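You operate a simulated robot arm through the tools that you are given. There is no shell and no other tool.

You are at the controls of a simulated two-armed robot. One attempt, no reset.

JOB
Pick up the orange spool with one hand, pass it to the other hand and put it on the top pallet. Set down upright: orange spool.

Only the result counts: the job must be done as asked and must still hold three seconds after the hand-in. Knocking over, shifting, dropping, spilling or breaking anything else fails it.

ROBOT AND FRAMES
Two 7-joint arms with three-finger grippers on one trunk, on a base that moves. Base frame: it is fixed to the floor where the robot stands at the start and does not move with it; the origin is under the middle of the robot, x ahead of it, y to its left, z up. Lengths are in mm, angles in degrees, forces in N, time in s.
The left shoulder is at the start at [94, 126, 1063], the right one opposite. With the tool pointing down near the work surface each hand reaches from about 380 to 860 mm from the robot's upright axis, wherever it stands, measured 20 degrees to its own side. Places, roughly: orange spool (10x10x15 cm) [500, -100, 800]; top pallet [600, -800, 600]. Payload 2.94 kg a hand.
Tool frame (each hand has its own): the origin (TCP) lies between the finger pads and is the grasp point; the fingertips stand 30 mm ahead of it; z points along the fingers, y is the line along which they close. The gripper opens to 128 mm; its body begins 93 mm behind the TCP.
Orientation is that of the tool frame in the base frame, as a unit quaternion [x, y, z, w]. With the fingers straight down and closing along the base's y, the tool's x points along the base's -x, its y along +y and its z along -z.

CONTROLS
- The arms move only by the tool step_arm. It takes "left_moves", "right_moves" or both (then of equal length, played together; a hand with none holds still); each is a list of rows, each an object of numbers (a shift or turn left out is 0, a gripper value left out holds the last): "dx", "dy", "dz": the shift along the tool's x, y, z in mm; "ax", "ay", "az": the turn, a rotation vector about the tool's x, y, z in degrees; "grip": the opening, from 0 (shut) to 1 (fully open). In form: [{"dx": .., "dy": .., "dz": .., "ax": .., "ay": .., "az": .., "grip": ..}, ...]. A call has 1 to 20 rows; each row is the pose to reach, as a shift and turn from the pose commanded when the call began, along the tool's axes at that moment. Each row takes 0.2 s and may step no farther than 50 mm and 8.6 degrees from the row before; otherwise, or with a gripper value out of range, the whole call is refused. A pose out of reach is approached as far as the arm can. The call stops where the force on the tool passes 40 N (or 10 N more than at its start, if that is more) or the arm is blocked; 0.2 s more then pass. Each finger travels about 84.2 mm/s and halts on what it meets, pressing with about 26 N; the grip force reading is that of the motor and also rises with nothing between the fingers. The clock runs only during rows and for 0.2 s after the last one: add rows that repeat a pose to give the fingers time. It gives the time, the measured TCP pose, the force on the tool (base axes), the opening and the grip force at its end, in the units of the frame above (readings bear some noise), with the torque about the TCP (base axes, N m) and any sound that the robot's microphone picked up, and new pictures: "show" is both (left out), scene, wrist or none (wrist: the cameras of the hands that moved).
- Cameras (640 x 400 px; columns grow to the right, rows downward): "scene" is now at [212.5, -43.8, 1210.6]; the picture's right is [-0.53, -0.85, 0.00], its down [-0.57, 0.36, -0.74] and it looks along [0.63, -0.39, -0.67] (base axes); focal length 218 px, centre (320, 200). "left" rides on the left gripper at [69, 15, -120] in its tool frame; the picture's right is [-0.21, 0.98, 0.00], its down [-0.82, -0.18, -0.54] and it looks along [-0.53, -0.12, 0.84] (tool axes); focal length 251 px, centre (320, 200). "right" rides on the right gripper at [69, -15, -120] in its tool frame; the picture's right is [0.21, 0.98, 0.00], its down [-0.82, 0.18, -0.54] and it looks along [-0.53, 0.12, 0.84] (tool axes); focal length 251 px, centre (320, 200). There is no depth. A picture from a camera that has moved, and an enlarged one, comes with that camera's place and axes in the base frame and with its lens.
- move_column(by): moves the trunk up (or, below 0, down) by that many mm; the arms and the scene camera ride with it, the base frame stays. It gives what a move gives, with no picture.
- steer(legs): drives the robot by 1 to 6 legs, each [ahead, left, turn to the left] in mm, mm and degrees, along the robot's own axes; the way and the turn of a leg run together, so that a leg with both is an arc; at most 1500 mm and 180 degrees a leg. The arms and the cameras ride along, it lands a little off, and it stops where it bumps. It gives what a move gives, and a new picture of the scene camera.
- pan_tilt(pan, tilt): turns the head with the scene camera to pan (to the left, within 80 degrees either way) and tilt (down, from -29 to 69), counted from straight ahead of the robot (the tilt from the chest, where the trunk bows). It gives what a move gives, and a new picture of the scene camera.
- inspect(camera, box): a new picture of the part [left, top, right, bottom] of that camera's present view, enlarged. No time passes.
- finish_job(): hands the job in; it is judged then, once.

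Places have to be worked out from the pictures, the camera data and where the tool is seen. Open the grippers and draw the arms clear of the work before you hand the job in, unless the task says otherwise.

The tools are called after "Call:" by a JSON object that holds its "op" and its "data". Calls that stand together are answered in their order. step_arm: Moves the arms, as the interface text tells. Its arguments: {"type":"object","properties":{"left_moves":{"type":"array"},"right_moves":{"type":"array"},"show":{"type":"string","enum":["both","scene","wrist","none"]}},"required":[]} The other tools are called the same way: move_column (by) moves the trunk up or down; steer (legs) drives the base; pan_tilt (pan, tilt) turns the head that bears the scene camera; inspect (camera, box) takes an enlarged picture of a part of a camera's view; finish_job () hands the job in.

At the start:

```text
time: 0.0
left_ee_pos: [488.2, -12.6, 1040.1]
left_tcp_rot: [0.0, 1.0, 0.001, 0.0]
left_force: [0.2, -0.7, -0.6]
left_ft_torque: [0.02, -0.03, 0.03]
left_opening: 127.9
left_grasp_force: 0.1
right_ee_pos: [281.9, -399.4, 1033.7]
right_tcp_rot: [0.0, 1.0, 0.0, -0.001]
right_force: [0.5, 0.3, 0.0]
right_ft_torque: [-0.03, 0.03, 0.03]
right_opening: 128.0
right_grasp_force: 0.0
trunk travel left (down, up): [-275.0, 272.0]
robot x, y, heading: [-0.7, 2.1, -0.0]
head pan, tilt (commanded): [-32.0, 42.4]
```

scene: 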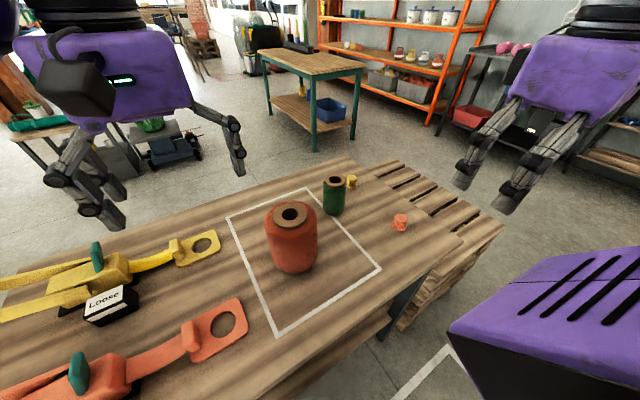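
right: 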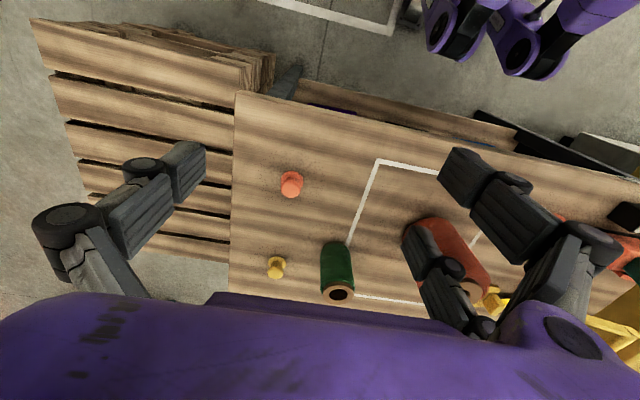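
left: 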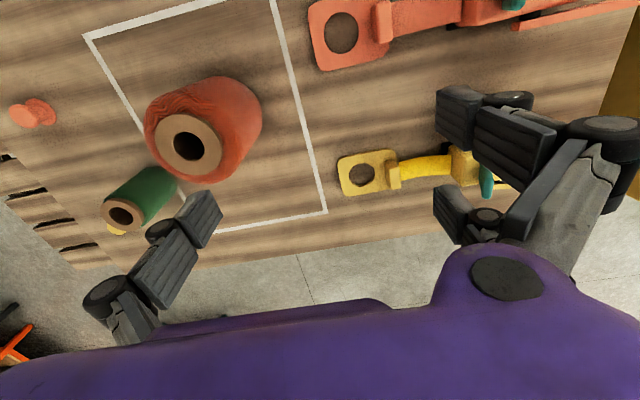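

The scene shows the orange spool standing near [480, -146] on a table top at about z 786, with the green spool behind it to the right and the pallets beyond the table's right end. I turn the head to the right to see the pallet stack better.

Call:
{"op": "pan_tilt", "data": {"pan": -60, "tilt": 40}}

```text
time: 0.9
left_ee_pos: [487.8, -13.0, 1039.5]
left_tcp_rot: [0.0, 1.0, 0.0, 0.0]
left_force: [-0.7, -0.2, -0.4]
left_ft_torque: [-0.03, 0.04, -0.04]
left_opening: 127.9
left_grasp_force: 0.0
right_ee_pos: [283.8, -399.6, 1031.9]
right_tcp_rot: [0.0, 1.0, -0.001, 0.0]
right_force: [0.6, -0.4, 0.4]
right_ft_torque: [-0.01, 0.01, 0.06]
right_opening: 128.0
right_grasp_force: 0.1
trunk travel left (down, up): [-275.0, 272.0]
robot x, y, heading: [-2.7, -1.3, -0.2]
head pan, tilt (commanded): [-60.0, 40.0]
camera scene: at [184.4, -73.2, 1214.1], right [-0.87, -0.5, 0.0], down [-0.32, 0.56, -0.77], along [0.38, -0.66, -0.64], focal length 218 px, centre (320, 200)
```

scene: 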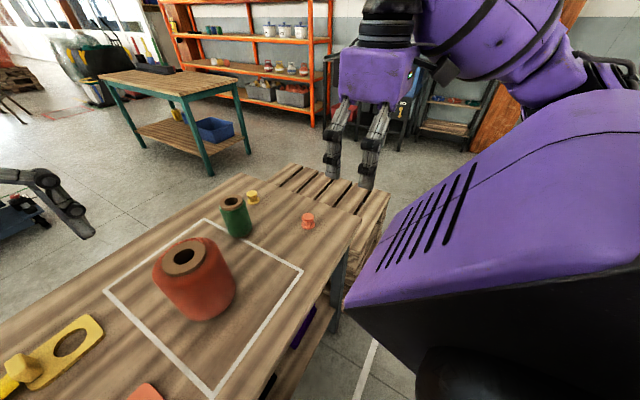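

The right arm hides much of the view but the pallet stack is seen just past the table's right end. I enlarge the right gripper and the pallet to learn the hand's shape and the pallet's surface.

Call:
{"op": "inspect", "data": {"camera": "scene", "box": [230, 40, 480, 260]}}

Call:
{"op": "inspect", "data": {"camera": "right", "box": [0, 0, 320, 300]}}

Call:
{"op": "inspect", "data": {"camera": "left", "box": [60, 60, 640, 400]}}

```text
1.82 times, centred on (355, 150) of scene
camera zoom: at [184.4, -73.2, 1214.1], right [-0.87, -0.5, 0.0], down [-0.32, 0.56, -0.77], along [0.38, -0.66, -0.64], focal length 395 px, centre (256, 291)
```

zoom: 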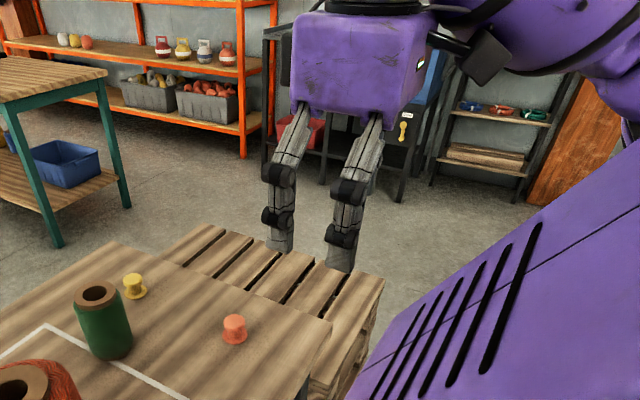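

```text
1.33 times, centred on (160, 150) of right
camera zoom: at [213.4, -412.4, 1151.3], right [-0.21, 0.98, 0.0], down [0.82, 0.18, 0.54], along [0.53, 0.12, -0.84], focal length 335 px, centre (533, 267)
```

zoom: 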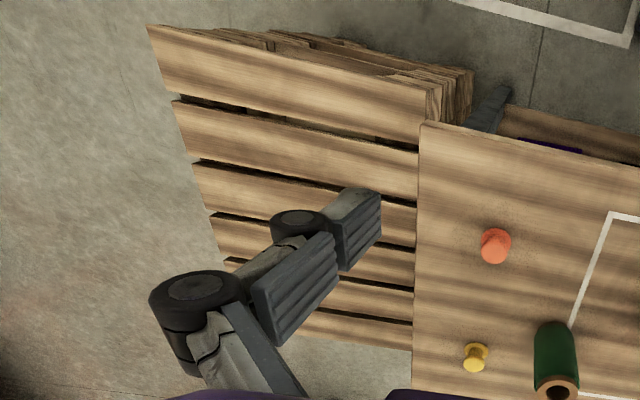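

```text
1.10 times, centred on (350, 230) of left
camera zoom: at [419.4, 1.9, 1160.3], right [0.21, 0.98, 0.0], down [0.82, -0.18, 0.54], along [0.53, -0.12, -0.84], focal length 277 px, centre (287, 167)
```

zoom: 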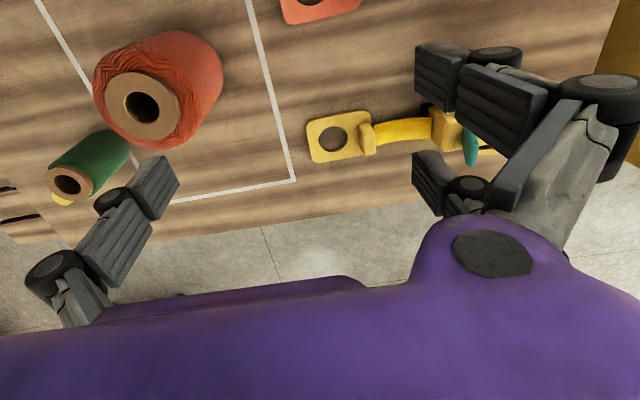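

The pallet top is empty, at roughly x 290–860, y −540 to −937, z about 585. I plan a top-down grasp with the left hand, then a side grasp with the right; first I move the left hand above the orange spool and look from there.

Call:
{"op": "step_arm", "data": {"left_moves": [{"dy": -40, "dx": 2}, {"dy": -80, "dx": 4}, {"dy": -110, "dx": 6}, {"dy": -130, "dx": 7}, {"dy": -133, "dx": 8}], "show": "both"}}

Call:
{"op": "pan_tilt", "data": {"pan": -25, "tilt": 45}}

```text
time: 2.1
left_ee_pos: [479.4, -145.9, 1041.0]
left_tcp_rot: [0.0, 1.0, 0.0, 0.0]
left_force: [0.8, -0.1, -0.1]
left_ft_torque: [0.03, -0.01, 0.04]
left_opening: 128.2
left_grasp_force: 0.1
right_ee_pos: [282.3, -398.5, 1033.0]
right_tcp_rot: [0.0, 1.0, 0.001, 0.0]
right_force: [-0.6, 0.4, 0.2]
right_ft_torque: [0.0, 0.02, 0.0]
right_opening: 128.1
right_grasp_force: 0.1
trunk travel left (down, up): [-275.0, 272.0]
robot x, y, heading: [0.3, 3.7, 0.3]
head pan, tilt (commanded): [-60.0, 40.0]
camera scene: at [184.4, -73.0, 1214.1], right [-0.87, -0.5, 0.0], down [-0.32, 0.56, -0.77], along [0.38, -0.66, -0.64], focal length 218 px, centre (320, 200)
camera left: at [411.0, -131.1, 1160.5], right [0.21, 0.98, 0.0], down [0.82, -0.18, 0.54], along [0.53, -0.12, -0.84], focal length 251 px, centre (320, 200)
```

scene: 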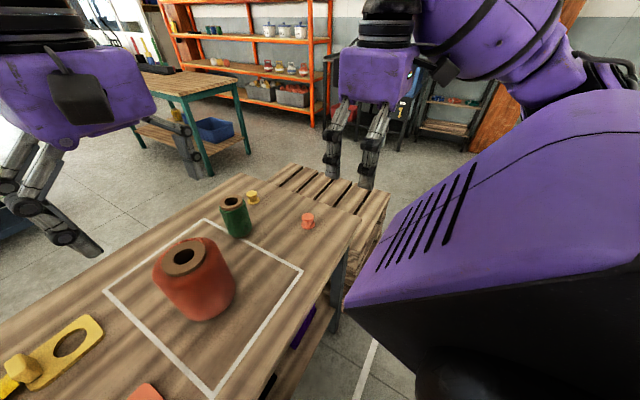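
left: 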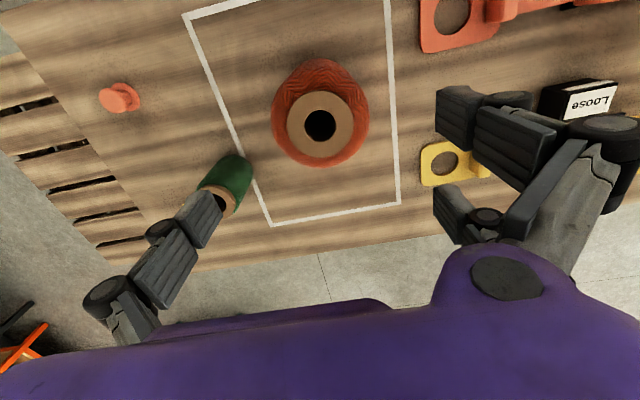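

```text
time: 3.1
left_ee_pos: [480.1, -145.6, 1040.9]
left_tcp_rot: [0.0, 1.0, 0.0, 0.0]
left_force: [-0.1, 0.0, 0.3]
left_ft_torque: [0.01, -0.01, 0.0]
left_opening: 128.1
left_grasp_force: 0.0
right_ee_pos: [281.6, -397.8, 1033.7]
right_tcp_rot: [0.0, 1.0, 0.0, 0.0]
right_force: [0.0, 0.1, -0.1]
right_ft_torque: [-0.02, -0.01, 0.02]
right_opening: 127.9
right_grasp_force: 0.0
trunk travel left (down, up): [-275.0, 272.0]
robot x, y, heading: [-1.0, -3.1, -0.1]
head pan, tilt (commanded): [-25.0, 45.0]
camera scene: at [215.3, -34.5, 1207.0], right [-0.43, -0.9, 0.0], down [-0.64, 0.3, -0.71], along [0.64, -0.3, -0.71], focal length 218 px, centre (320, 200)
```

scene: 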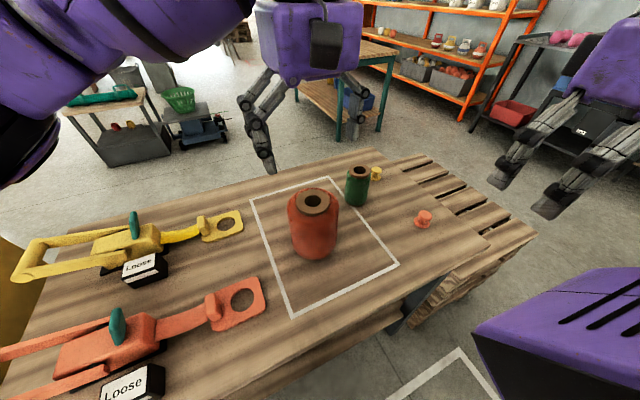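

The spool's top centre triangulates to about [478, −146, 922] with the table at about 782. I zoom in on its profile to choose the grasp height.

Call:
{"op": "inspect", "data": {"camera": "scene", "box": [240, 140, 400, 290]}}

Call:
{"op": "inspect", "data": {"camera": "left", "box": [180, 30, 440, 250]}}

Call:
{"op": "inspect", "data": {"camera": "scene", "box": [210, 0, 400, 180]}}

```text
2.67 times, centred on (320, 215) of scene
camera zoom: at [215.3, -34.5, 1207.0], right [-0.43, -0.9, 0.0], down [-0.64, 0.3, -0.71], along [0.64, -0.3, -0.71], focal length 580 px, centre (320, 160)
```

zoom: 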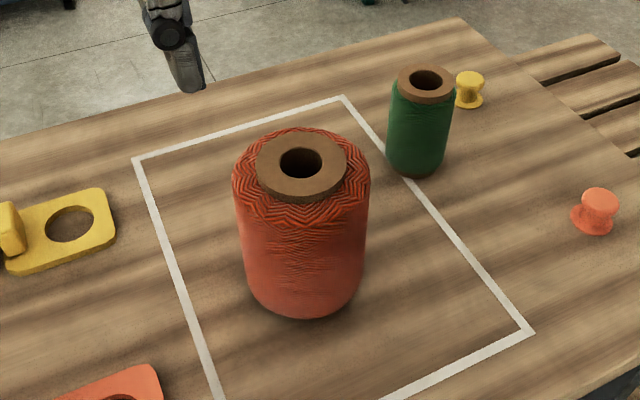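

```text
1.82 times, centred on (310, 140) of left
camera zoom: at [411.1, -131.0, 1160.6], right [0.21, 0.98, 0.0], down [0.82, -0.18, 0.54], along [0.53, -0.12, -0.84], focal length 457 px, centre (338, 309)
```

zoom: 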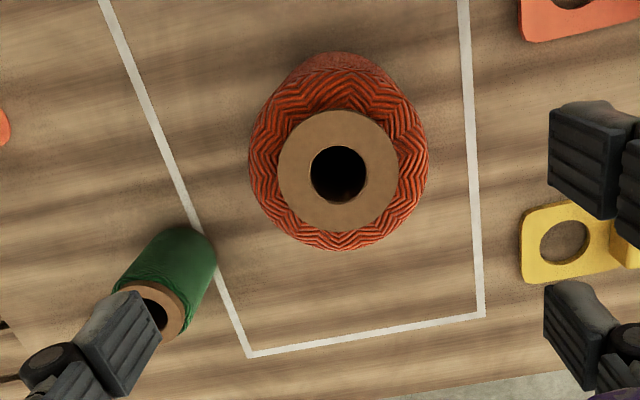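

```text
2.22 times, centred on (305, 90) of scene
camera zoom: at [215.3, -34.5, 1207.0], right [-0.43, -0.9, 0.0], down [-0.64, 0.3, -0.71], along [0.64, -0.3, -0.71], focal length 483 px, centre (353, 444)
```

zoom: 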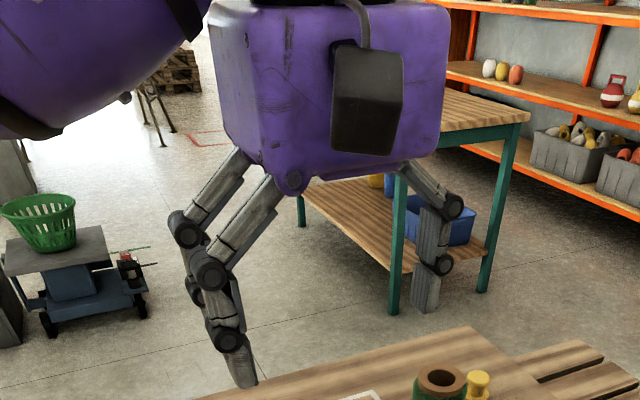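

The spool is a 100 mm cylinder with a tapered shoulder in its top 20 mm, about 140 mm tall. Before grasping, I test in free air whether the right hand can turn to point left (+y) with its camera on top, as the handover needs: first half of that turn.

Call:
{"op": "step_arm", "data": {"right_moves": [{"dx": -12, "dy": -1.5, "dz": -2, "ax": -4.33, "ay": 4.33, "az": 4.33}, {"dx": -24, "dy": -3, "dz": -4, "ax": -8.66, "ay": 8.66, "az": 8.66}, {"dx": -36, "dy": -4.5, "dz": -6, "ax": -12.99, "ay": 12.99, "az": 12.99}, {"dx": -48, "dy": -6, "dz": -8, "ax": -17.32, "ay": 17.32, "az": 17.32}, {"dx": -60, "dy": -7.5, "dz": -10, "ax": -21.65, "ay": 21.65, "az": 21.65}, {"dx": -72, "dy": -9, "dz": -12, "ax": -25.98, "ay": 25.98, "az": 25.98}, {"dx": -84, "dy": -10.5, "dz": -14, "ax": -30.31, "ay": 30.31, "az": 30.31}, {"dx": -96, "dy": -12, "dz": -16, "ax": -34.64, "ay": 34.64, "az": 34.64}], "show": "both"}}

```text
time: 4.9
left_ee_pos: [480.3, -145.9, 1041.3]
left_tcp_rot: [0.001, 1.0, 0.001, 0.0]
left_force: [0.7, 0.6, 0.2]
left_ft_torque: [-0.01, -0.01, -0.03]
left_opening: 128.0
left_grasp_force: 0.1
right_ee_pos: [379.5, -410.7, 1049.3]
right_tcp_rot: [0.29, 0.865, 0.289, -0.29]
right_force: [0.3, 0.4, -0.3]
right_ft_torque: [0.01, 0.03, -0.01]
right_opening: 127.8
right_grasp_force: 0.0
trunk travel left (down, up): [-275.0, 272.0]
robot x, y, heading: [2.6, -2.1, -0.4]
head pan, tilt (commanded): [-25.0, 45.0]
camera scene: at [214.1, -42.9, 1211.2], right [-0.51, -0.86, 0.0], down [-0.57, 0.34, -0.74], along [0.64, -0.38, -0.67], focal length 218 px, centre (320, 200)
camera right: at [363.4, -476.4, 1168.1], right [0.51, 0.72, 0.47], down [0.85, -0.51, -0.13], along [0.15, 0.46, -0.87], focal length 251 px, centre (320, 200)
```

scene: 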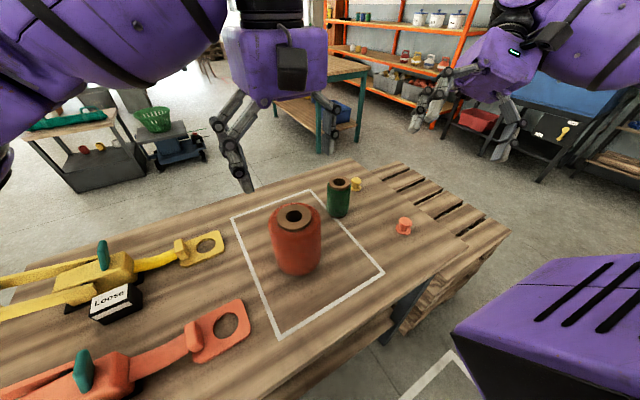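
right: 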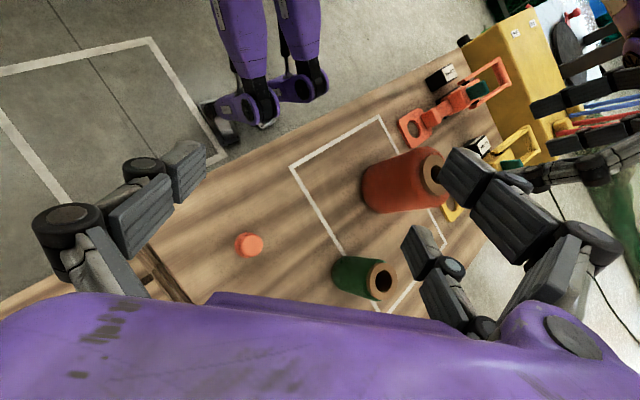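

The right arm follows the turn exactly. I play the second half, which should bring its fingers to point along +y with the camera on top.

Call:
{"op": "step_arm", "data": {"right_moves": [{"dx": -7.9, "dy": 7.9, "dz": -5.8, "ax": -4.33, "ay": 4.33, "az": 4.33}, {"dx": -15.8, "dy": 15.8, "dz": -11.7, "ax": -8.66, "ay": 8.66, "az": 8.66}, {"dx": -23.7, "dy": 23.7, "dz": -17.5, "ax": -12.99, "ay": 12.99, "az": 12.99}, {"dx": -31.7, "dy": 31.7, "dz": -23.3, "ax": -17.32, "ay": 17.32, "az": 17.32}, {"dx": -39.6, "dy": 39.6, "dz": -29.2, "ax": -21.65, "ay": 21.65, "az": 21.65}, {"dx": -47.5, "dy": 47.5, "dz": -35, "ax": -25.98, "ay": 25.98, "az": 25.98}, {"dx": -55.4, "dy": 55.4, "dz": -40.9, "ax": -30.31, "ay": 30.31, "az": 30.31}, {"dx": -63.3, "dy": 63.3, "dz": -46.7, "ax": -34.64, "ay": 34.64, "az": 34.64}], "show": "both"}}

```text
time: 6.7
left_ee_pos: [479.1, -147.2, 1040.3]
left_tcp_rot: [0.0, 1.0, 0.0, -0.001]
left_force: [0.5, 0.8, -0.4]
left_ft_torque: [0.01, 0.02, 0.0]
left_opening: 128.2
left_grasp_force: 0.1
right_ee_pos: [478.5, -420.5, 1058.5]
right_tcp_rot: [-0.5, -0.499, -0.5, 0.502]
right_force: [0.4, -0.3, -0.3]
right_ft_torque: [-0.02, 0.0, 0.0]
right_opening: 128.0
right_grasp_force: 0.0
trunk travel left (down, up): [-275.0, 272.0]
robot x, y, heading: [-1.4, 0.6, 0.0]
head pan, tilt (commanded): [-25.0, 45.0]
camera scene: at [215.6, -34.3, 1206.9], right [-0.42, -0.91, 0.0], down [-0.64, 0.3, -0.71], along [0.64, -0.3, -0.71], focal length 218 px, centre (320, 200)
camera right: at [463.2, -539.2, 1126.2], right [0.98, 0.0, 0.21], down [0.18, -0.54, -0.82], along [0.12, 0.84, -0.53], focal length 251 px, centre (320, 200)
```

scene: 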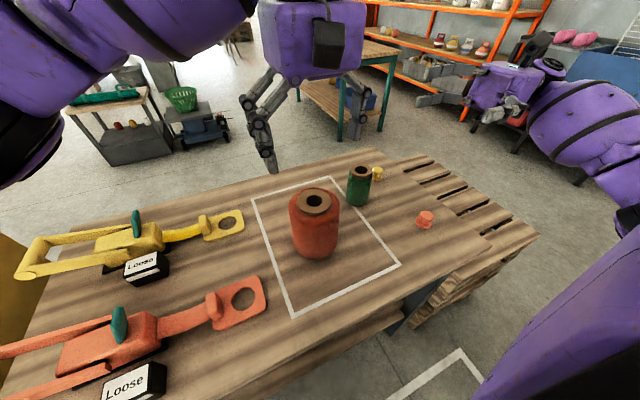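
right: 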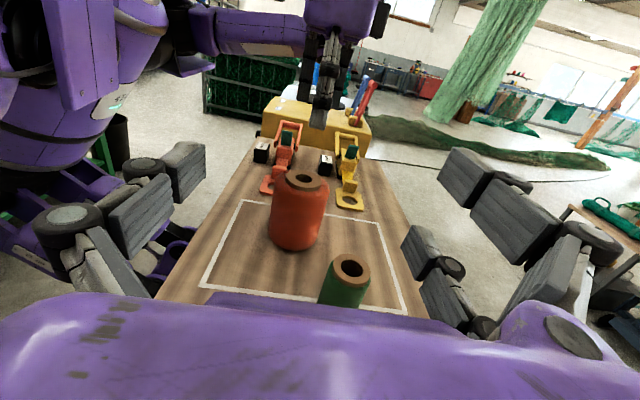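

Both arms reach their poses; the right camera confirms the spool axis at about [480, −146]. Now I lower the left hand, open, straight down around the spool to TCP height about 885.

Call:
{"op": "step_arm", "data": {"left_moves": [{"dz": 30, "grip": 1}, {"dz": 60, "grip": 1}, {"dz": 90, "grip": 1}, {"dz": 115, "grip": 1}, {"dz": 135, "grip": 1}, {"dz": 148, "grip": 1}, {"dz": 155, "grip": 1}], "show": "both"}}

```text
time: 8.3
left_ee_pos: [479.0, -145.6, 884.9]
left_tcp_rot: [0.0, 1.0, 0.0, 0.0]
left_force: [0.4, 0.5, -0.1]
left_ft_torque: [0.02, 0.03, 0.03]
left_opening: 127.8
left_grasp_force: 0.1
right_ee_pos: [478.8, -419.4, 1059.2]
right_tcp_rot: [-0.5, -0.5, -0.5, 0.501]
right_force: [0.8, -0.1, -0.8]
right_ft_torque: [0.0, 0.01, -0.01]
right_opening: 127.8
right_grasp_force: 0.0
trunk travel left (down, up): [-275.0, 272.0]
robot x, y, heading: [2.1, -0.8, 0.1]
head pan, tilt (commanded): [-25.0, 45.0]
camera scene: at [215.6, -33.9, 1206.9], right [-0.42, -0.91, 0.0], down [-0.64, 0.3, -0.71], along [0.64, -0.3, -0.71], focal length 218 px, centre (320, 200)
camera left: at [411.1, -130.6, 1004.9], right [0.21, 0.98, 0.0], down [0.82, -0.18, 0.54], along [0.53, -0.12, -0.84], focal length 251 px, centre (320, 200)
```

scene: 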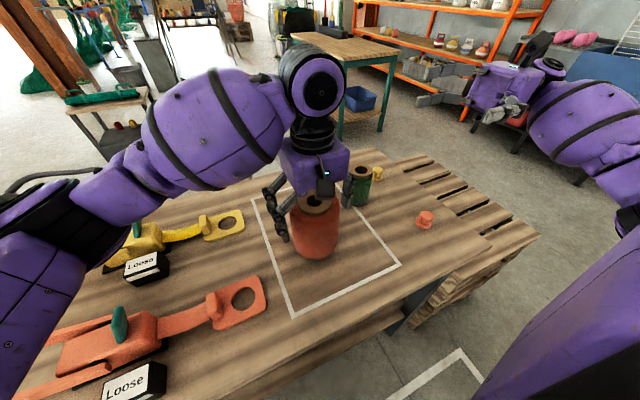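
left: 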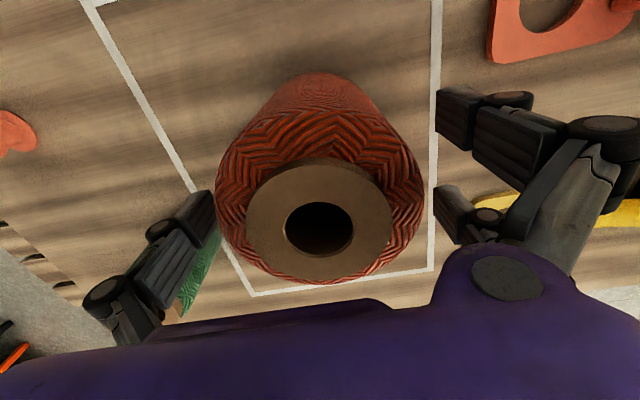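

The spool is centred between the open left fingers. I close the left gripper and wait for the fingers to settle.

Call:
{"op": "step_arm", "data": {"left_moves": [{"grip": 0.7}, {"grip": 0.5}, {"grip": 0.3}, {"grip": 0.0}, {"grip": 0.0}, {"grip": 0.0}], "show": "both"}}

```text
time: 9.7
left_ee_pos: [479.9, -146.2, 886.0]
left_tcp_rot: [0.0, 1.0, -0.001, 0.002]
left_force: [2.6, -7.7, 10.0]
left_ft_torque: [-0.5, -0.05, -0.02]
left_opening: 96.0
left_grasp_force: 25.6
right_ee_pos: [477.6, -420.0, 1059.6]
right_tcp_rot: [-0.499, -0.501, -0.499, 0.501]
right_force: [-0.3, 0.3, 0.5]
right_ft_torque: [0.03, 0.0, -0.01]
right_opening: 128.0
right_grasp_force: 0.1
trunk travel left (down, up): [-275.0, 272.0]
robot x, y, heading: [-1.3, -0.3, -0.0]
head pan, tilt (commanded): [-25.0, 45.0]
camera scene: at [215.1, -34.6, 1207.0], right [-0.42, -0.91, 0.0], down [-0.64, 0.3, -0.71], along [0.64, -0.3, -0.71], focal length 218 px, centre (320, 200)
camera left: at [410.7, -131.5, 1005.7], right [0.21, 0.98, 0.0], down [0.82, -0.18, 0.54], along [0.53, -0.12, -0.84], focal length 251 px, centre (320, 200)
```

scene: 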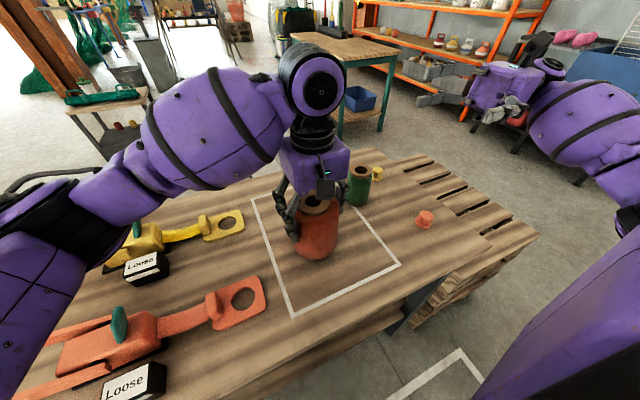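
left: 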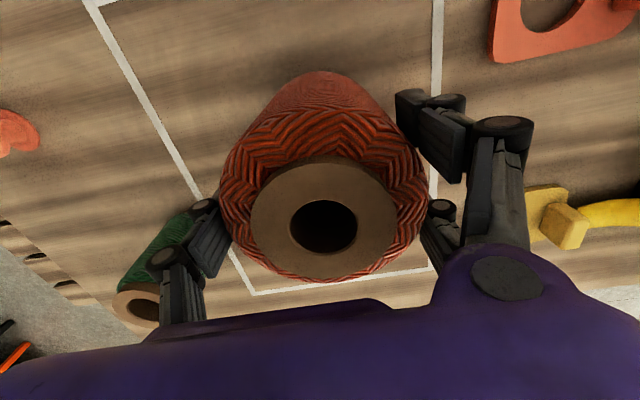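

The left gripper has closed at 96 mm with 26 N on the spool. I lift straight up, gently at first, then to about z 1085.

Call:
{"op": "step_arm", "data": {"left_moves": [{"dz": -5}, {"dz": -12}, {"dz": -25}, {"dz": -45}, {"dz": -70}, {"dz": -100}, {"dz": -130}, {"dz": -160}, {"dz": -185}, {"dz": -195}, {"dz": -200}], "show": "both"}}

```text
time: 12.1
left_ee_pos: [480.1, -146.7, 1085.8]
left_tcp_rot: [0.0, 1.0, 0.0, 0.0]
left_force: [0.3, -1.0, -5.8]
left_ft_torque: [0.0, 0.0, -0.02]
left_opening: 96.0
left_grasp_force: 26.7
right_ee_pos: [478.5, -420.8, 1058.6]
right_tcp_rot: [0.5, 0.499, 0.5, -0.5]
right_force: [-0.1, -0.7, -0.2]
right_ft_torque: [0.02, 0.01, 0.0]
right_opening: 128.0
right_grasp_force: 0.1
trunk travel left (down, up): [-275.0, 272.0]
robot x, y, heading: [0.4, -1.3, -0.2]
head pan, tilt (commanded): [-25.0, 45.0]
camera scene: at [215.7, -34.0, 1206.8], right [-0.42, -0.91, 0.0], down [-0.64, 0.3, -0.71], along [0.64, -0.3, -0.71], focal length 218 px, centre (320, 200)
camera left: at [411.7, -131.7, 1205.0], right [0.21, 0.98, 0.0], down [0.82, -0.18, 0.54], along [0.53, -0.12, -0.84], focal length 251 px, centre (320, 200)
```

scene: 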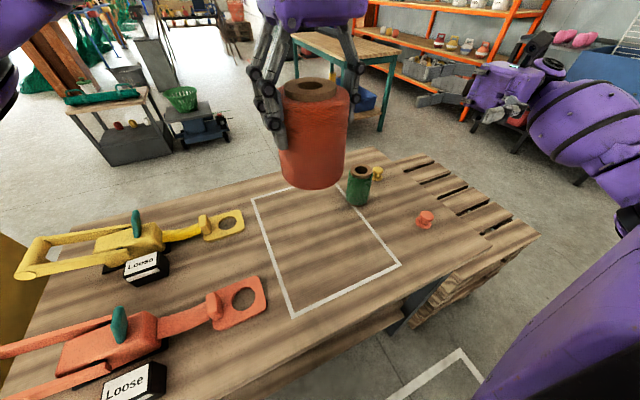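
left: 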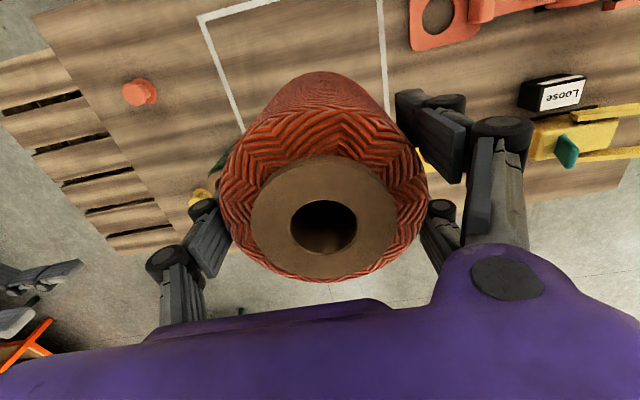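

The spool hangs upright in the left hand (about 6 N). I tilt the right hand 8° down, align it with the spool's lower half, and advance it to just short of the spool to check the alignment with its camera.

Call:
{"op": "step_arm", "data": {"right_moves": [{"ay": -4, "dx": -3, "dy": 1}, {"ay": -8, "dx": -6.6, "dy": 2}, {"ay": -8, "dx": -6.6, "dy": 2, "dz": 30}, {"ay": -8, "dx": -6.6, "dy": 2, "dz": 65}, {"ay": -8, "dx": -6.6, "dy": 2, "dz": 100}, {"ay": -8, "dx": -6.6, "dy": 2, "dz": 130}, {"ay": -8, "dx": -6.6, "dy": 2, "dz": 145}, {"ay": -8, "dx": -6.6, "dy": 2, "dz": 150}], "show": "both"}}

```text
time: 13.9
left_ee_pos: [481.2, -147.0, 1085.3]
left_tcp_rot: [0.0, 1.0, 0.001, 0.001]
left_force: [1.0, 0.6, -5.2]
left_ft_torque: [-0.03, -0.03, 0.0]
left_opening: 96.2
left_grasp_force: 26.1
right_ee_pos: [479.8, -270.8, 1051.5]
right_tcp_rot: [0.533, 0.533, 0.464, -0.464]
right_force: [-0.4, -0.9, 0.1]
right_ft_torque: [0.01, 0.0, 0.01]
right_opening: 128.0
right_grasp_force: 0.0
trunk travel left (down, up): [-275.0, 272.0]
robot x, y, heading: [-2.8, -0.6, 0.0]
head pan, tilt (commanded): [-25.0, 45.0]
camera scene: at [215.9, -34.0, 1206.8], right [-0.42, -0.91, 0.0], down [-0.64, 0.3, -0.71], along [0.64, -0.3, -0.71], focal length 218 px, centre (320, 200)
camera right: at [465.5, -378.4, 1136.1], right [0.98, 0.03, 0.21], down [0.18, -0.65, -0.74], along [0.12, 0.76, -0.64], focal length 251 px, centre (320, 200)
```

scene: 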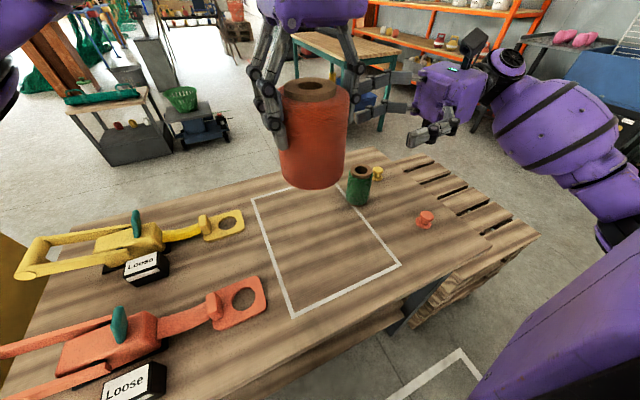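
right: 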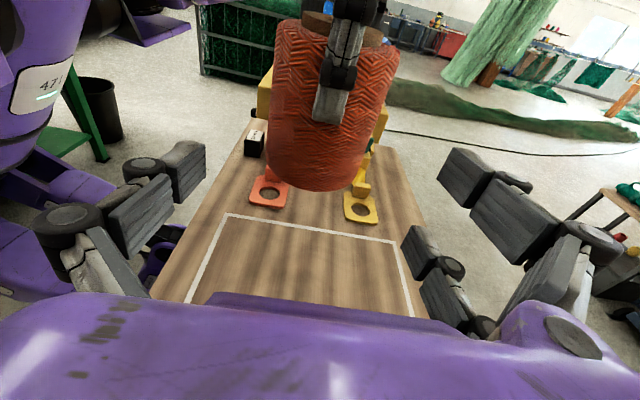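

The right hand is lined up about 125 mm from the spool axis. I zoom in with both cameras to check the lateral and height alignment before sliding the fingers around it.

Call:
{"op": "inspect", "data": {"camera": "right", "box": [220, 0, 440, 220]}}

Call:
{"op": "inspect", "data": {"camera": "scene", "box": [230, 0, 490, 200]}}

```text
1.82 times, centred on (330, 110) of right
camera zoom: at [465.5, -378.4, 1136.1], right [0.98, 0.03, 0.21], down [0.18, -0.65, -0.74], along [0.12, 0.76, -0.64], focal length 457 px, centre (302, 364)
```

zoom: 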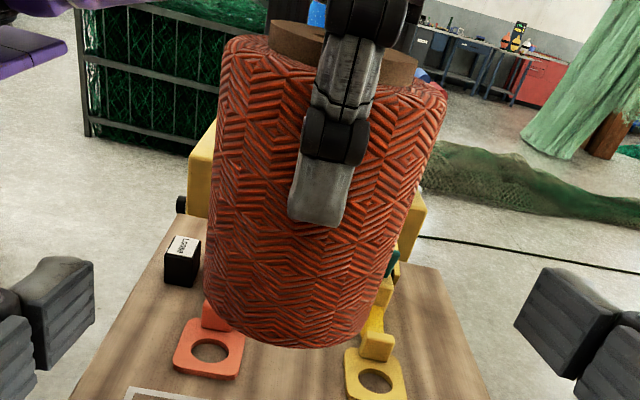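

```text
2.00 times, centred on (360, 100) of scene
camera zoom: at [215.9, -34.0, 1206.8], right [-0.42, -0.91, 0.0], down [-0.64, 0.3, -0.71], along [0.64, -0.3, -0.71], focal length 435 px, centre (240, 400)
```

zoom: 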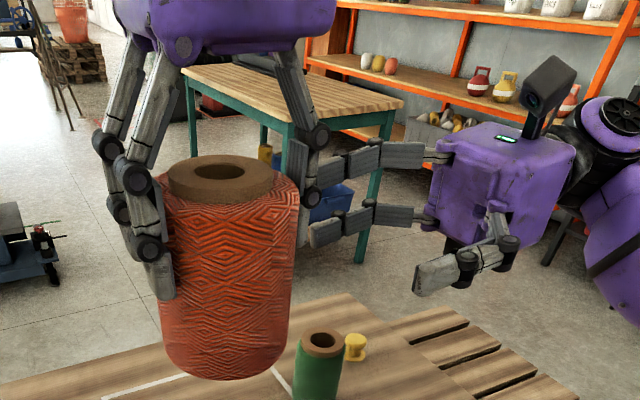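

The spool axis appears at x ≈ 481, upright, in line with the right hand, with the left single finger centred between the right fingers. I advance 110 mm horizontally so the right fingers straddle the spool.

Call:
{"op": "step_arm", "data": {"right_moves": [{"dz": 20, "dx": 2.8, "dy": 0.5, "grip": 1}, {"dz": 40, "dx": 5.6, "dy": 1, "grip": 1}, {"dz": 60, "dx": 8.4, "dy": 1, "grip": 1}, {"dz": 78, "dx": 11, "dy": 1, "grip": 1}, {"dz": 94, "dx": 13.2, "dy": 1, "grip": 1}, {"dz": 104, "dx": 14.6, "dy": 1, "grip": 1}, {"dz": 109, "dx": 15.3, "dy": 1, "grip": 1}], "show": "both"}}

```text
time: 15.5
left_ee_pos: [480.3, -147.2, 1085.1]
left_tcp_rot: [0.0, 1.0, 0.0, 0.0]
left_force: [0.6, 0.3, -5.6]
left_ft_torque: [0.03, -0.03, 0.0]
left_opening: 95.9
left_grasp_force: 26.2
right_ee_pos: [481.0, -160.8, 1052.6]
right_tcp_rot: [0.534, 0.533, 0.464, -0.464]
right_force: [-0.3, -0.4, -0.2]
right_ft_torque: [0.01, 0.04, 0.01]
right_opening: 128.1
right_grasp_force: 0.1
trunk travel left (down, up): [-275.0, 272.0]
robot x, y, heading: [-0.0, -0.1, -0.1]
head pan, tilt (commanded): [-25.0, 45.0]
camera scene: at [215.9, -34.0, 1206.8], right [-0.42, -0.91, 0.0], down [-0.64, 0.3, -0.71], along [0.64, -0.3, -0.71], focal length 218 px, centre (320, 200)
camera right: at [466.3, -268.5, 1135.6], right [0.98, 0.03, 0.21], down [0.18, -0.65, -0.74], along [0.12, 0.76, -0.64], focal length 251 px, centre (320, 200)
```

scene: 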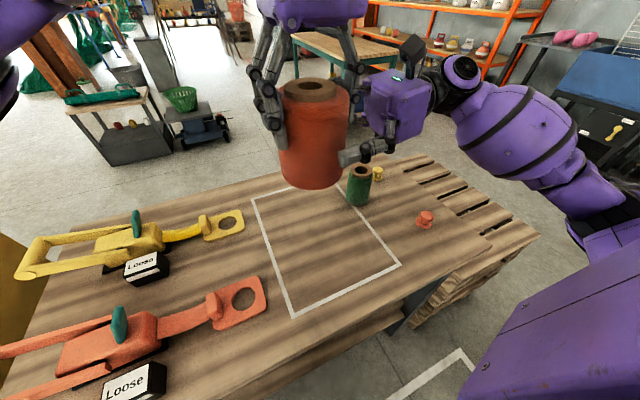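
right: 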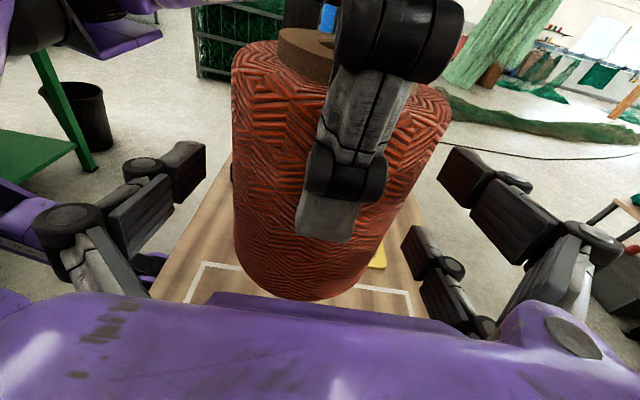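

No contact so far, and the right fingers stand on both sides of the spool. A quick close look before closing.

Call:
{"op": "inspect", "data": {"camera": "scene", "box": [240, 40, 460, 210]}}

Call:
{"op": "inspect", "data": {"camera": "left", "box": [100, 40, 560, 320]}}

```text
2.35 times, centred on (350, 125) of scene
camera zoom: at [215.9, -34.0, 1206.8], right [-0.42, -0.91, 0.0], down [-0.64, 0.3, -0.71], along [0.64, -0.3, -0.71], focal length 512 px, centre (249, 376)
```

zoom: 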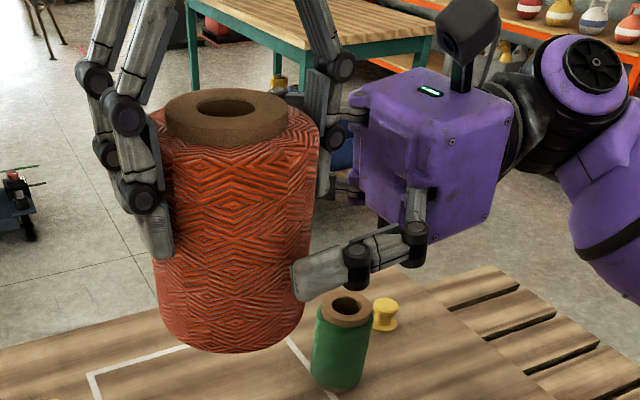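

```text
1.39 times, centred on (330, 180) of left
camera zoom: at [411.9, -131.6, 1204.8], right [0.21, 0.98, 0.0], down [0.82, -0.18, 0.54], along [0.53, -0.12, -0.84], focal length 350 px, centre (306, 228)
```

zoom: 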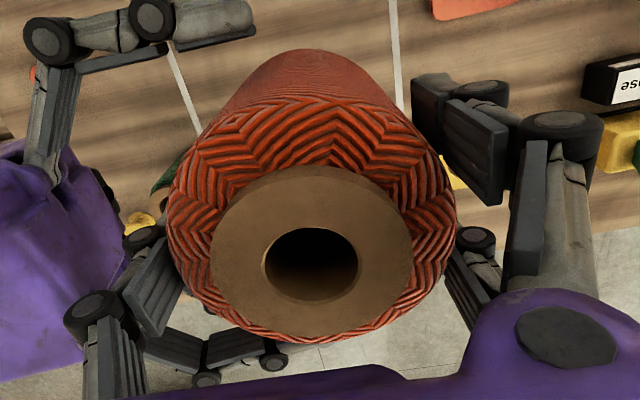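

The fingertips, being open, reach only about to the spool's axis plane, so the bite is too shallow. I slide 12 mm further in (still clear of the left finger by over 15 mm).

Call:
{"op": "step_arm", "data": {"right_moves": [{"dz": 6, "dx": 0.8, "grip": 1}, {"dz": 11.9, "dx": 1.7, "grip": 1}, {"dz": 11.9, "dx": 1.7, "grip": 1}], "show": "both"}}

Call:
{"op": "inspect", "data": {"camera": "scene", "box": [240, 40, 460, 210]}}

```text
time: 16.3
left_ee_pos: [480.0, -146.3, 1085.1]
left_tcp_rot: [0.0, 1.0, 0.0, 0.0]
left_force: [-0.7, 0.0, -5.1]
left_ft_torque: [-0.03, -0.02, 0.02]
left_opening: 95.8
left_grasp_force: 25.7
right_ee_pos: [481.3, -148.1, 1052.0]
right_tcp_rot: [0.534, 0.533, 0.464, -0.464]
right_force: [0.1, -0.1, 0.4]
right_ft_torque: [-0.03, 0.02, -0.01]
right_opening: 127.8
right_grasp_force: 0.0
trunk travel left (down, up): [-275.0, 272.0]
robot x, y, heading: [3.3, -0.1, -0.2]
head pan, tilt (commanded): [-25.0, 45.0]
camera scene: at [215.9, -34.1, 1206.8], right [-0.42, -0.91, 0.0], down [-0.64, 0.3, -0.71], along [0.64, -0.3, -0.71], focal length 218 px, centre (320, 200)
camera right: at [466.0, -256.5, 1135.7], right [0.98, 0.03, 0.21], down [0.18, -0.65, -0.74], along [0.12, 0.76, -0.64], focal length 251 px, centre (320, 200)
```

scene: 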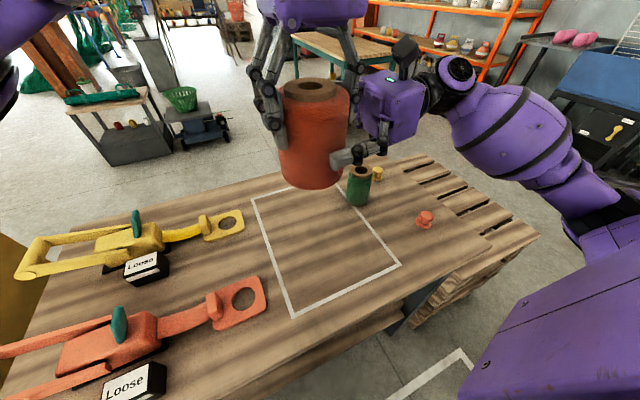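
right: 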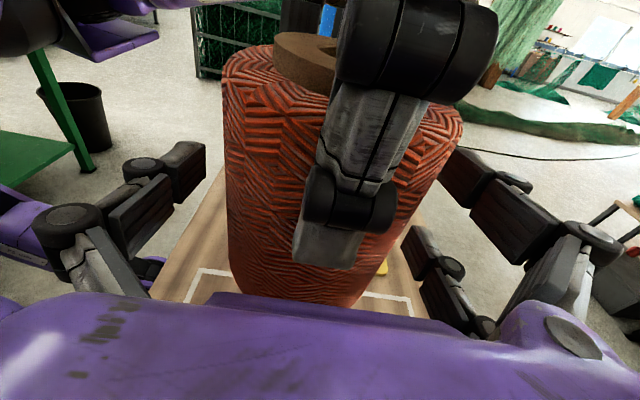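

```text
2.35 times, centred on (350, 125) of scene
camera zoom: at [215.9, -34.1, 1206.8], right [-0.42, -0.91, 0.0], down [-0.64, 0.3, -0.71], along [0.64, -0.3, -0.71], focal length 512 px, centre (249, 376)
```

zoom: 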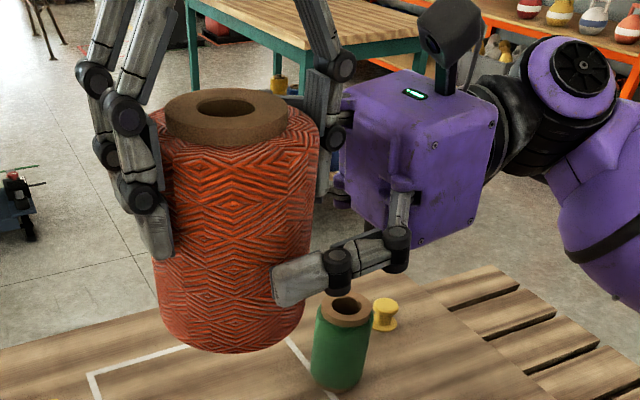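

The right finger now reaches well around the spool. I close the right gripper while the left still holds.

Call:
{"op": "step_arm", "data": {"right_moves": [{"grip": 0.75}, {"grip": 0.5}, {"grip": 0.3}, {"grip": 0.0}, {"grip": 0.0}, {"grip": 0.0}], "show": "both"}}

Call:
{"op": "inspect", "data": {"camera": "scene", "box": [240, 40, 460, 210]}}

```text
time: 17.7
left_ee_pos: [480.5, -147.1, 1084.8]
left_tcp_rot: [0.0, 1.0, 0.0, 0.001]
left_force: [-2.3, 2.5, -5.7]
left_ft_torque: [0.12, 0.19, 0.28]
left_opening: 96.0
left_grasp_force: 25.9
right_ee_pos: [481.9, -149.2, 1052.1]
right_tcp_rot: [0.534, 0.534, 0.463, -0.464]
right_force: [2.4, -2.1, -0.4]
right_ft_torque: [-0.01, -0.11, -0.26]
right_opening: 98.1
right_grasp_force: 26.3
trunk travel left (down, up): [-275.0, 272.0]
robot x, y, heading: [-0.3, -3.1, 0.1]
head pan, tilt (commanded): [-25.0, 45.0]
camera scene: at [215.9, -34.1, 1206.8], right [-0.42, -0.91, 0.0], down [-0.64, 0.3, -0.71], along [0.64, -0.3, -0.71], focal length 218 px, centre (320, 200)
camera right: at [466.2, -256.7, 1135.7], right [0.98, 0.03, 0.21], down [0.18, -0.65, -0.74], along [0.12, 0.76, -0.64], focal length 251 px, centre (320, 200)
```

scene: 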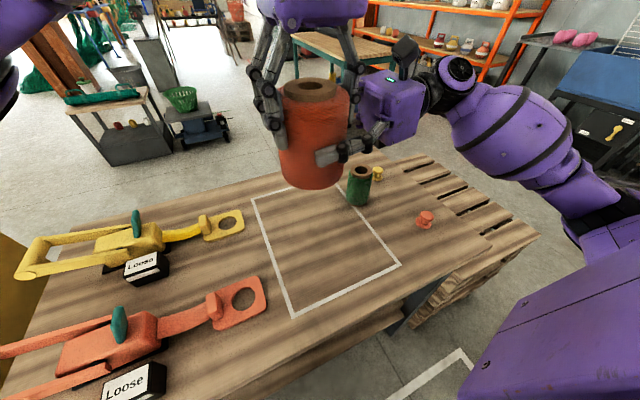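
right: 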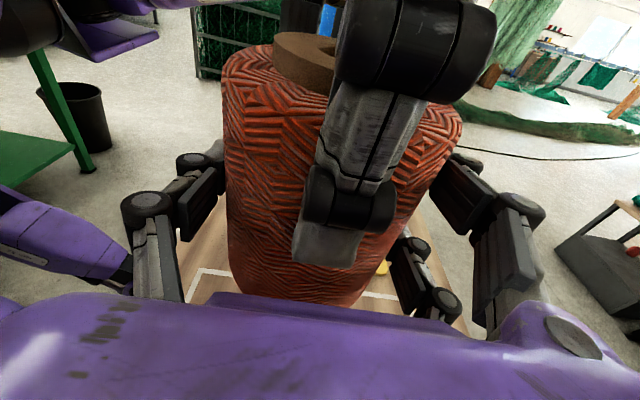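

```text
2.35 times, centred on (350, 125) of scene
camera zoom: at [215.9, -34.1, 1206.8], right [-0.42, -0.91, 0.0], down [-0.64, 0.3, -0.71], along [0.64, -0.3, -0.71], focal length 512 px, centre (249, 376)
```

zoom: 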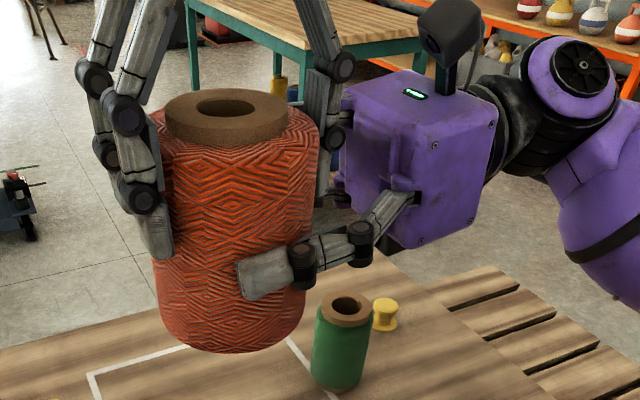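

Both hands hold the spool (left 96 mm, right 98 mm, about 26 N each). I open the left gripper only partly, to about 110 mm, so its single finger stays clear of the right palm.

Call:
{"op": "step_arm", "data": {"left_moves": [{"grip": 0.78}, {"grip": 0.82}, {"grip": 0.86}, {"grip": 0.86}, {"grip": 0.86}], "show": "both"}}

Call:
{"op": "inspect", "data": {"camera": "right", "box": [180, 0, 520, 320]}}

```text
time: 18.9
left_ee_pos: [480.7, -146.1, 1084.8]
left_tcp_rot: [0.0, 1.0, 0.0, 0.001]
left_force: [-0.2, 0.0, 0.3]
left_ft_torque: [0.0, -0.02, 0.01]
left_opening: 110.1
left_grasp_force: 0.0
right_ee_pos: [481.0, -149.2, 1052.4]
right_tcp_rot: [0.534, 0.534, 0.464, -0.464]
right_force: [0.1, 0.1, 0.3]
right_ft_torque: [-0.02, 0.01, -0.02]
right_opening: 98.1
right_grasp_force: 26.0
trunk travel left (down, up): [-275.0, 272.0]
robot x, y, heading: [-0.5, 2.8, -0.0]
head pan, tilt (commanded): [-25.0, 45.0]
camera scene: at [215.9, -34.1, 1206.8], right [-0.42, -0.91, 0.0], down [-0.64, 0.3, -0.71], along [0.64, -0.3, -0.71], focal length 218 px, centre (320, 200)
camera left: at [411.9, -131.7, 1204.8], right [0.21, 0.98, 0.0], down [0.82, -0.18, 0.54], along [0.53, -0.12, -0.84], focal length 251 px, centre (320, 200)
```

scene: 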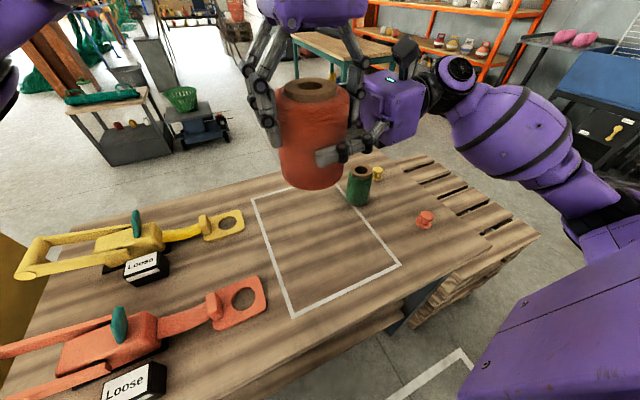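
left: 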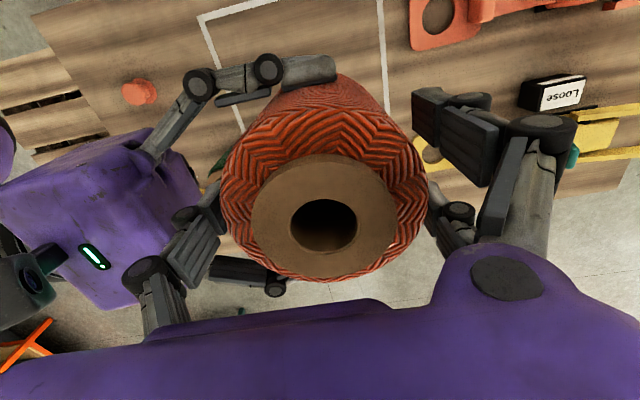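

```text
1.25 times, centred on (350, 160) of right
camera zoom: at [466.1, -256.6, 1135.7], right [0.98, 0.03, 0.21], down [0.18, -0.65, -0.74], along [0.12, 0.76, -0.64], focal length 314 px, centre (282, 250)
```

zoom: 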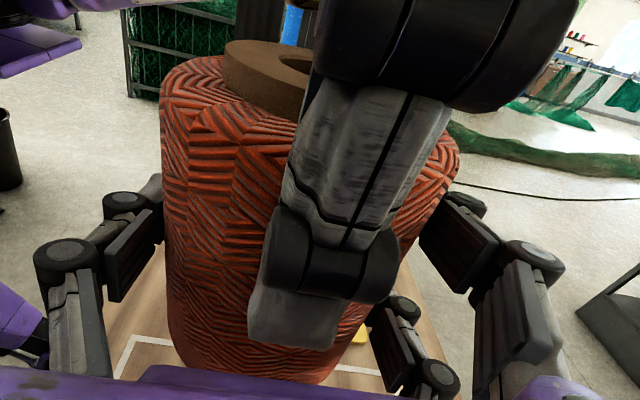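

The left fingers are off the spool (force 0, opening 110) and the spool has not moved in the right grip. I raise the left hand slowly at first and watch both hands' forces.

Call:
{"op": "step_arm", "data": {"left_moves": [{"dz": -5}, {"dz": -12}, {"dz": -20}, {"dz": -30}], "show": "both"}}

```text
time: 19.9
left_ee_pos: [480.5, -146.5, 1116.6]
left_tcp_rot: [0.001, 1.0, 0.001, -0.001]
left_force: [1.0, -0.8, 0.2]
left_ft_torque: [0.0, -0.02, 0.0]
left_opening: 109.9
left_grasp_force: 0.1
right_ee_pos: [480.8, -147.8, 1052.2]
right_tcp_rot: [0.534, 0.533, 0.464, -0.464]
right_force: [-0.3, -0.4, -0.2]
right_ft_torque: [0.03, -0.02, -0.01]
right_opening: 98.0
right_grasp_force: 26.1
trunk travel left (down, up): [-275.0, 272.0]
robot x, y, heading: [0.8, 0.3, 0.2]
head pan, tilt (commanded): [-25.0, 45.0]
camera scene: at [215.6, -34.1, 1206.8], right [-0.42, -0.91, 0.0], down [-0.64, 0.3, -0.71], along [0.64, -0.3, -0.71], focal length 218 px, centre (320, 200)
camera left: at [411.6, -131.6, 1235.3], right [0.21, 0.98, 0.0], down [0.82, -0.18, 0.54], along [0.53, -0.12, -0.84], focal length 251 px, centre (320, 200)
```

scene: 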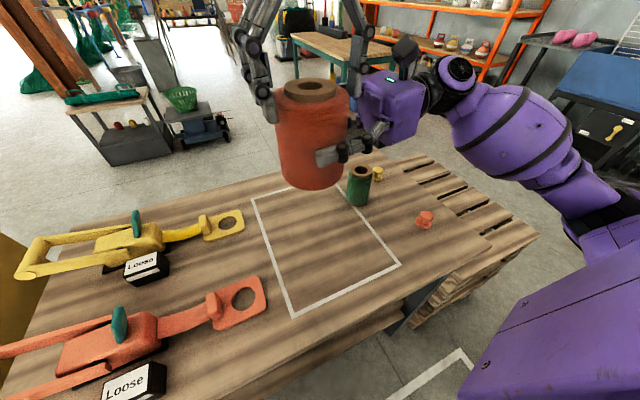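
left: 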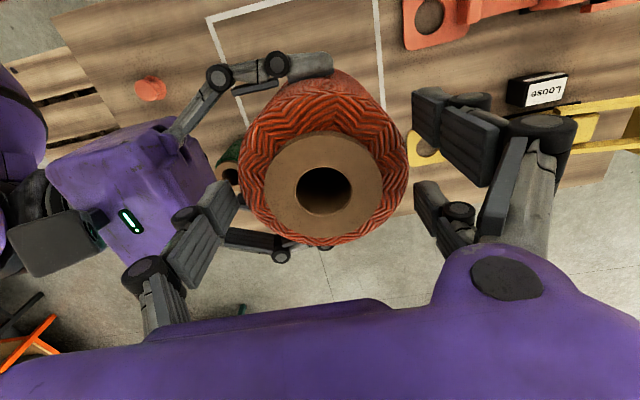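

The right hand alone holds the spool steadily. I raise the left hand further until its fingertips clear the spool's top, then draw it away to the left.

Call:
{"op": "step_arm", "data": {"left_moves": [{"dz": -20}, {"dz": -45}, {"dz": -75}, {"dz": -100}, {"dz": -115}, {"dz": -115, "dy": 30}, {"dz": -115, "dy": 70}, {"dz": -115, "dy": 115}, {"dz": -115, "dy": 160}, {"dz": -115, "dy": 200}, {"dz": -115, "dy": 230}], "show": "both"}}

```text
time: 22.3
left_ee_pos: [479.1, 85.8, 1230.0]
left_tcp_rot: [-0.001, 1.0, 0.0, 0.001]
left_force: [0.3, 0.3, -0.8]
left_ft_torque: [-0.05, -0.03, -0.01]
left_opening: 110.2
left_grasp_force: 0.0
right_ee_pos: [480.6, -147.5, 1050.8]
right_tcp_rot: [0.533, 0.534, 0.464, -0.464]
right_force: [0.0, -0.4, 0.7]
right_ft_torque: [-0.04, 0.02, 0.01]
right_opening: 97.9
right_grasp_force: 26.0
trunk travel left (down, up): [-275.0, 272.0]
robot x, y, heading: [0.2, -4.1, 0.0]
head pan, tilt (commanded): [-25.0, 45.0]
camera scene: at [215.5, -33.2, 1206.9], right [-0.42, -0.91, 0.0], down [-0.64, 0.3, -0.71], along [0.64, -0.3, -0.71], focal length 218 px, centre (320, 200)
camera left: at [411.2, 100.6, 1349.7], right [0.22, 0.98, 0.0], down [0.82, -0.18, 0.54], along [0.53, -0.12, -0.84], focal length 251 px, centre (320, 200)
```

scene: 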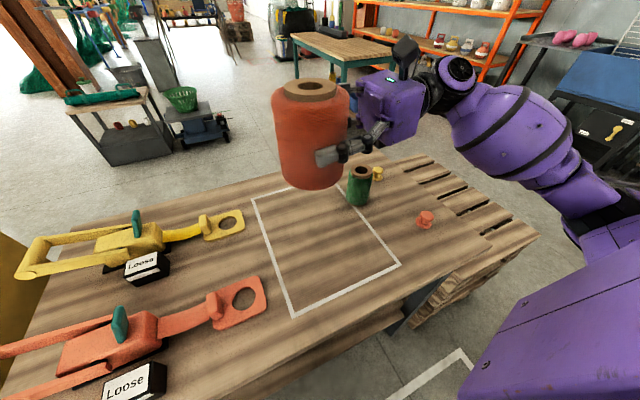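
left: 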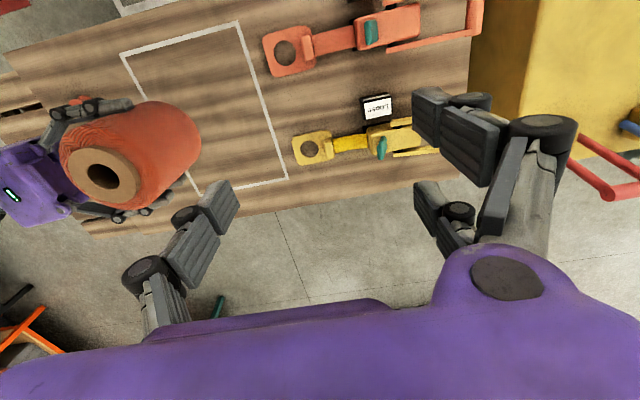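

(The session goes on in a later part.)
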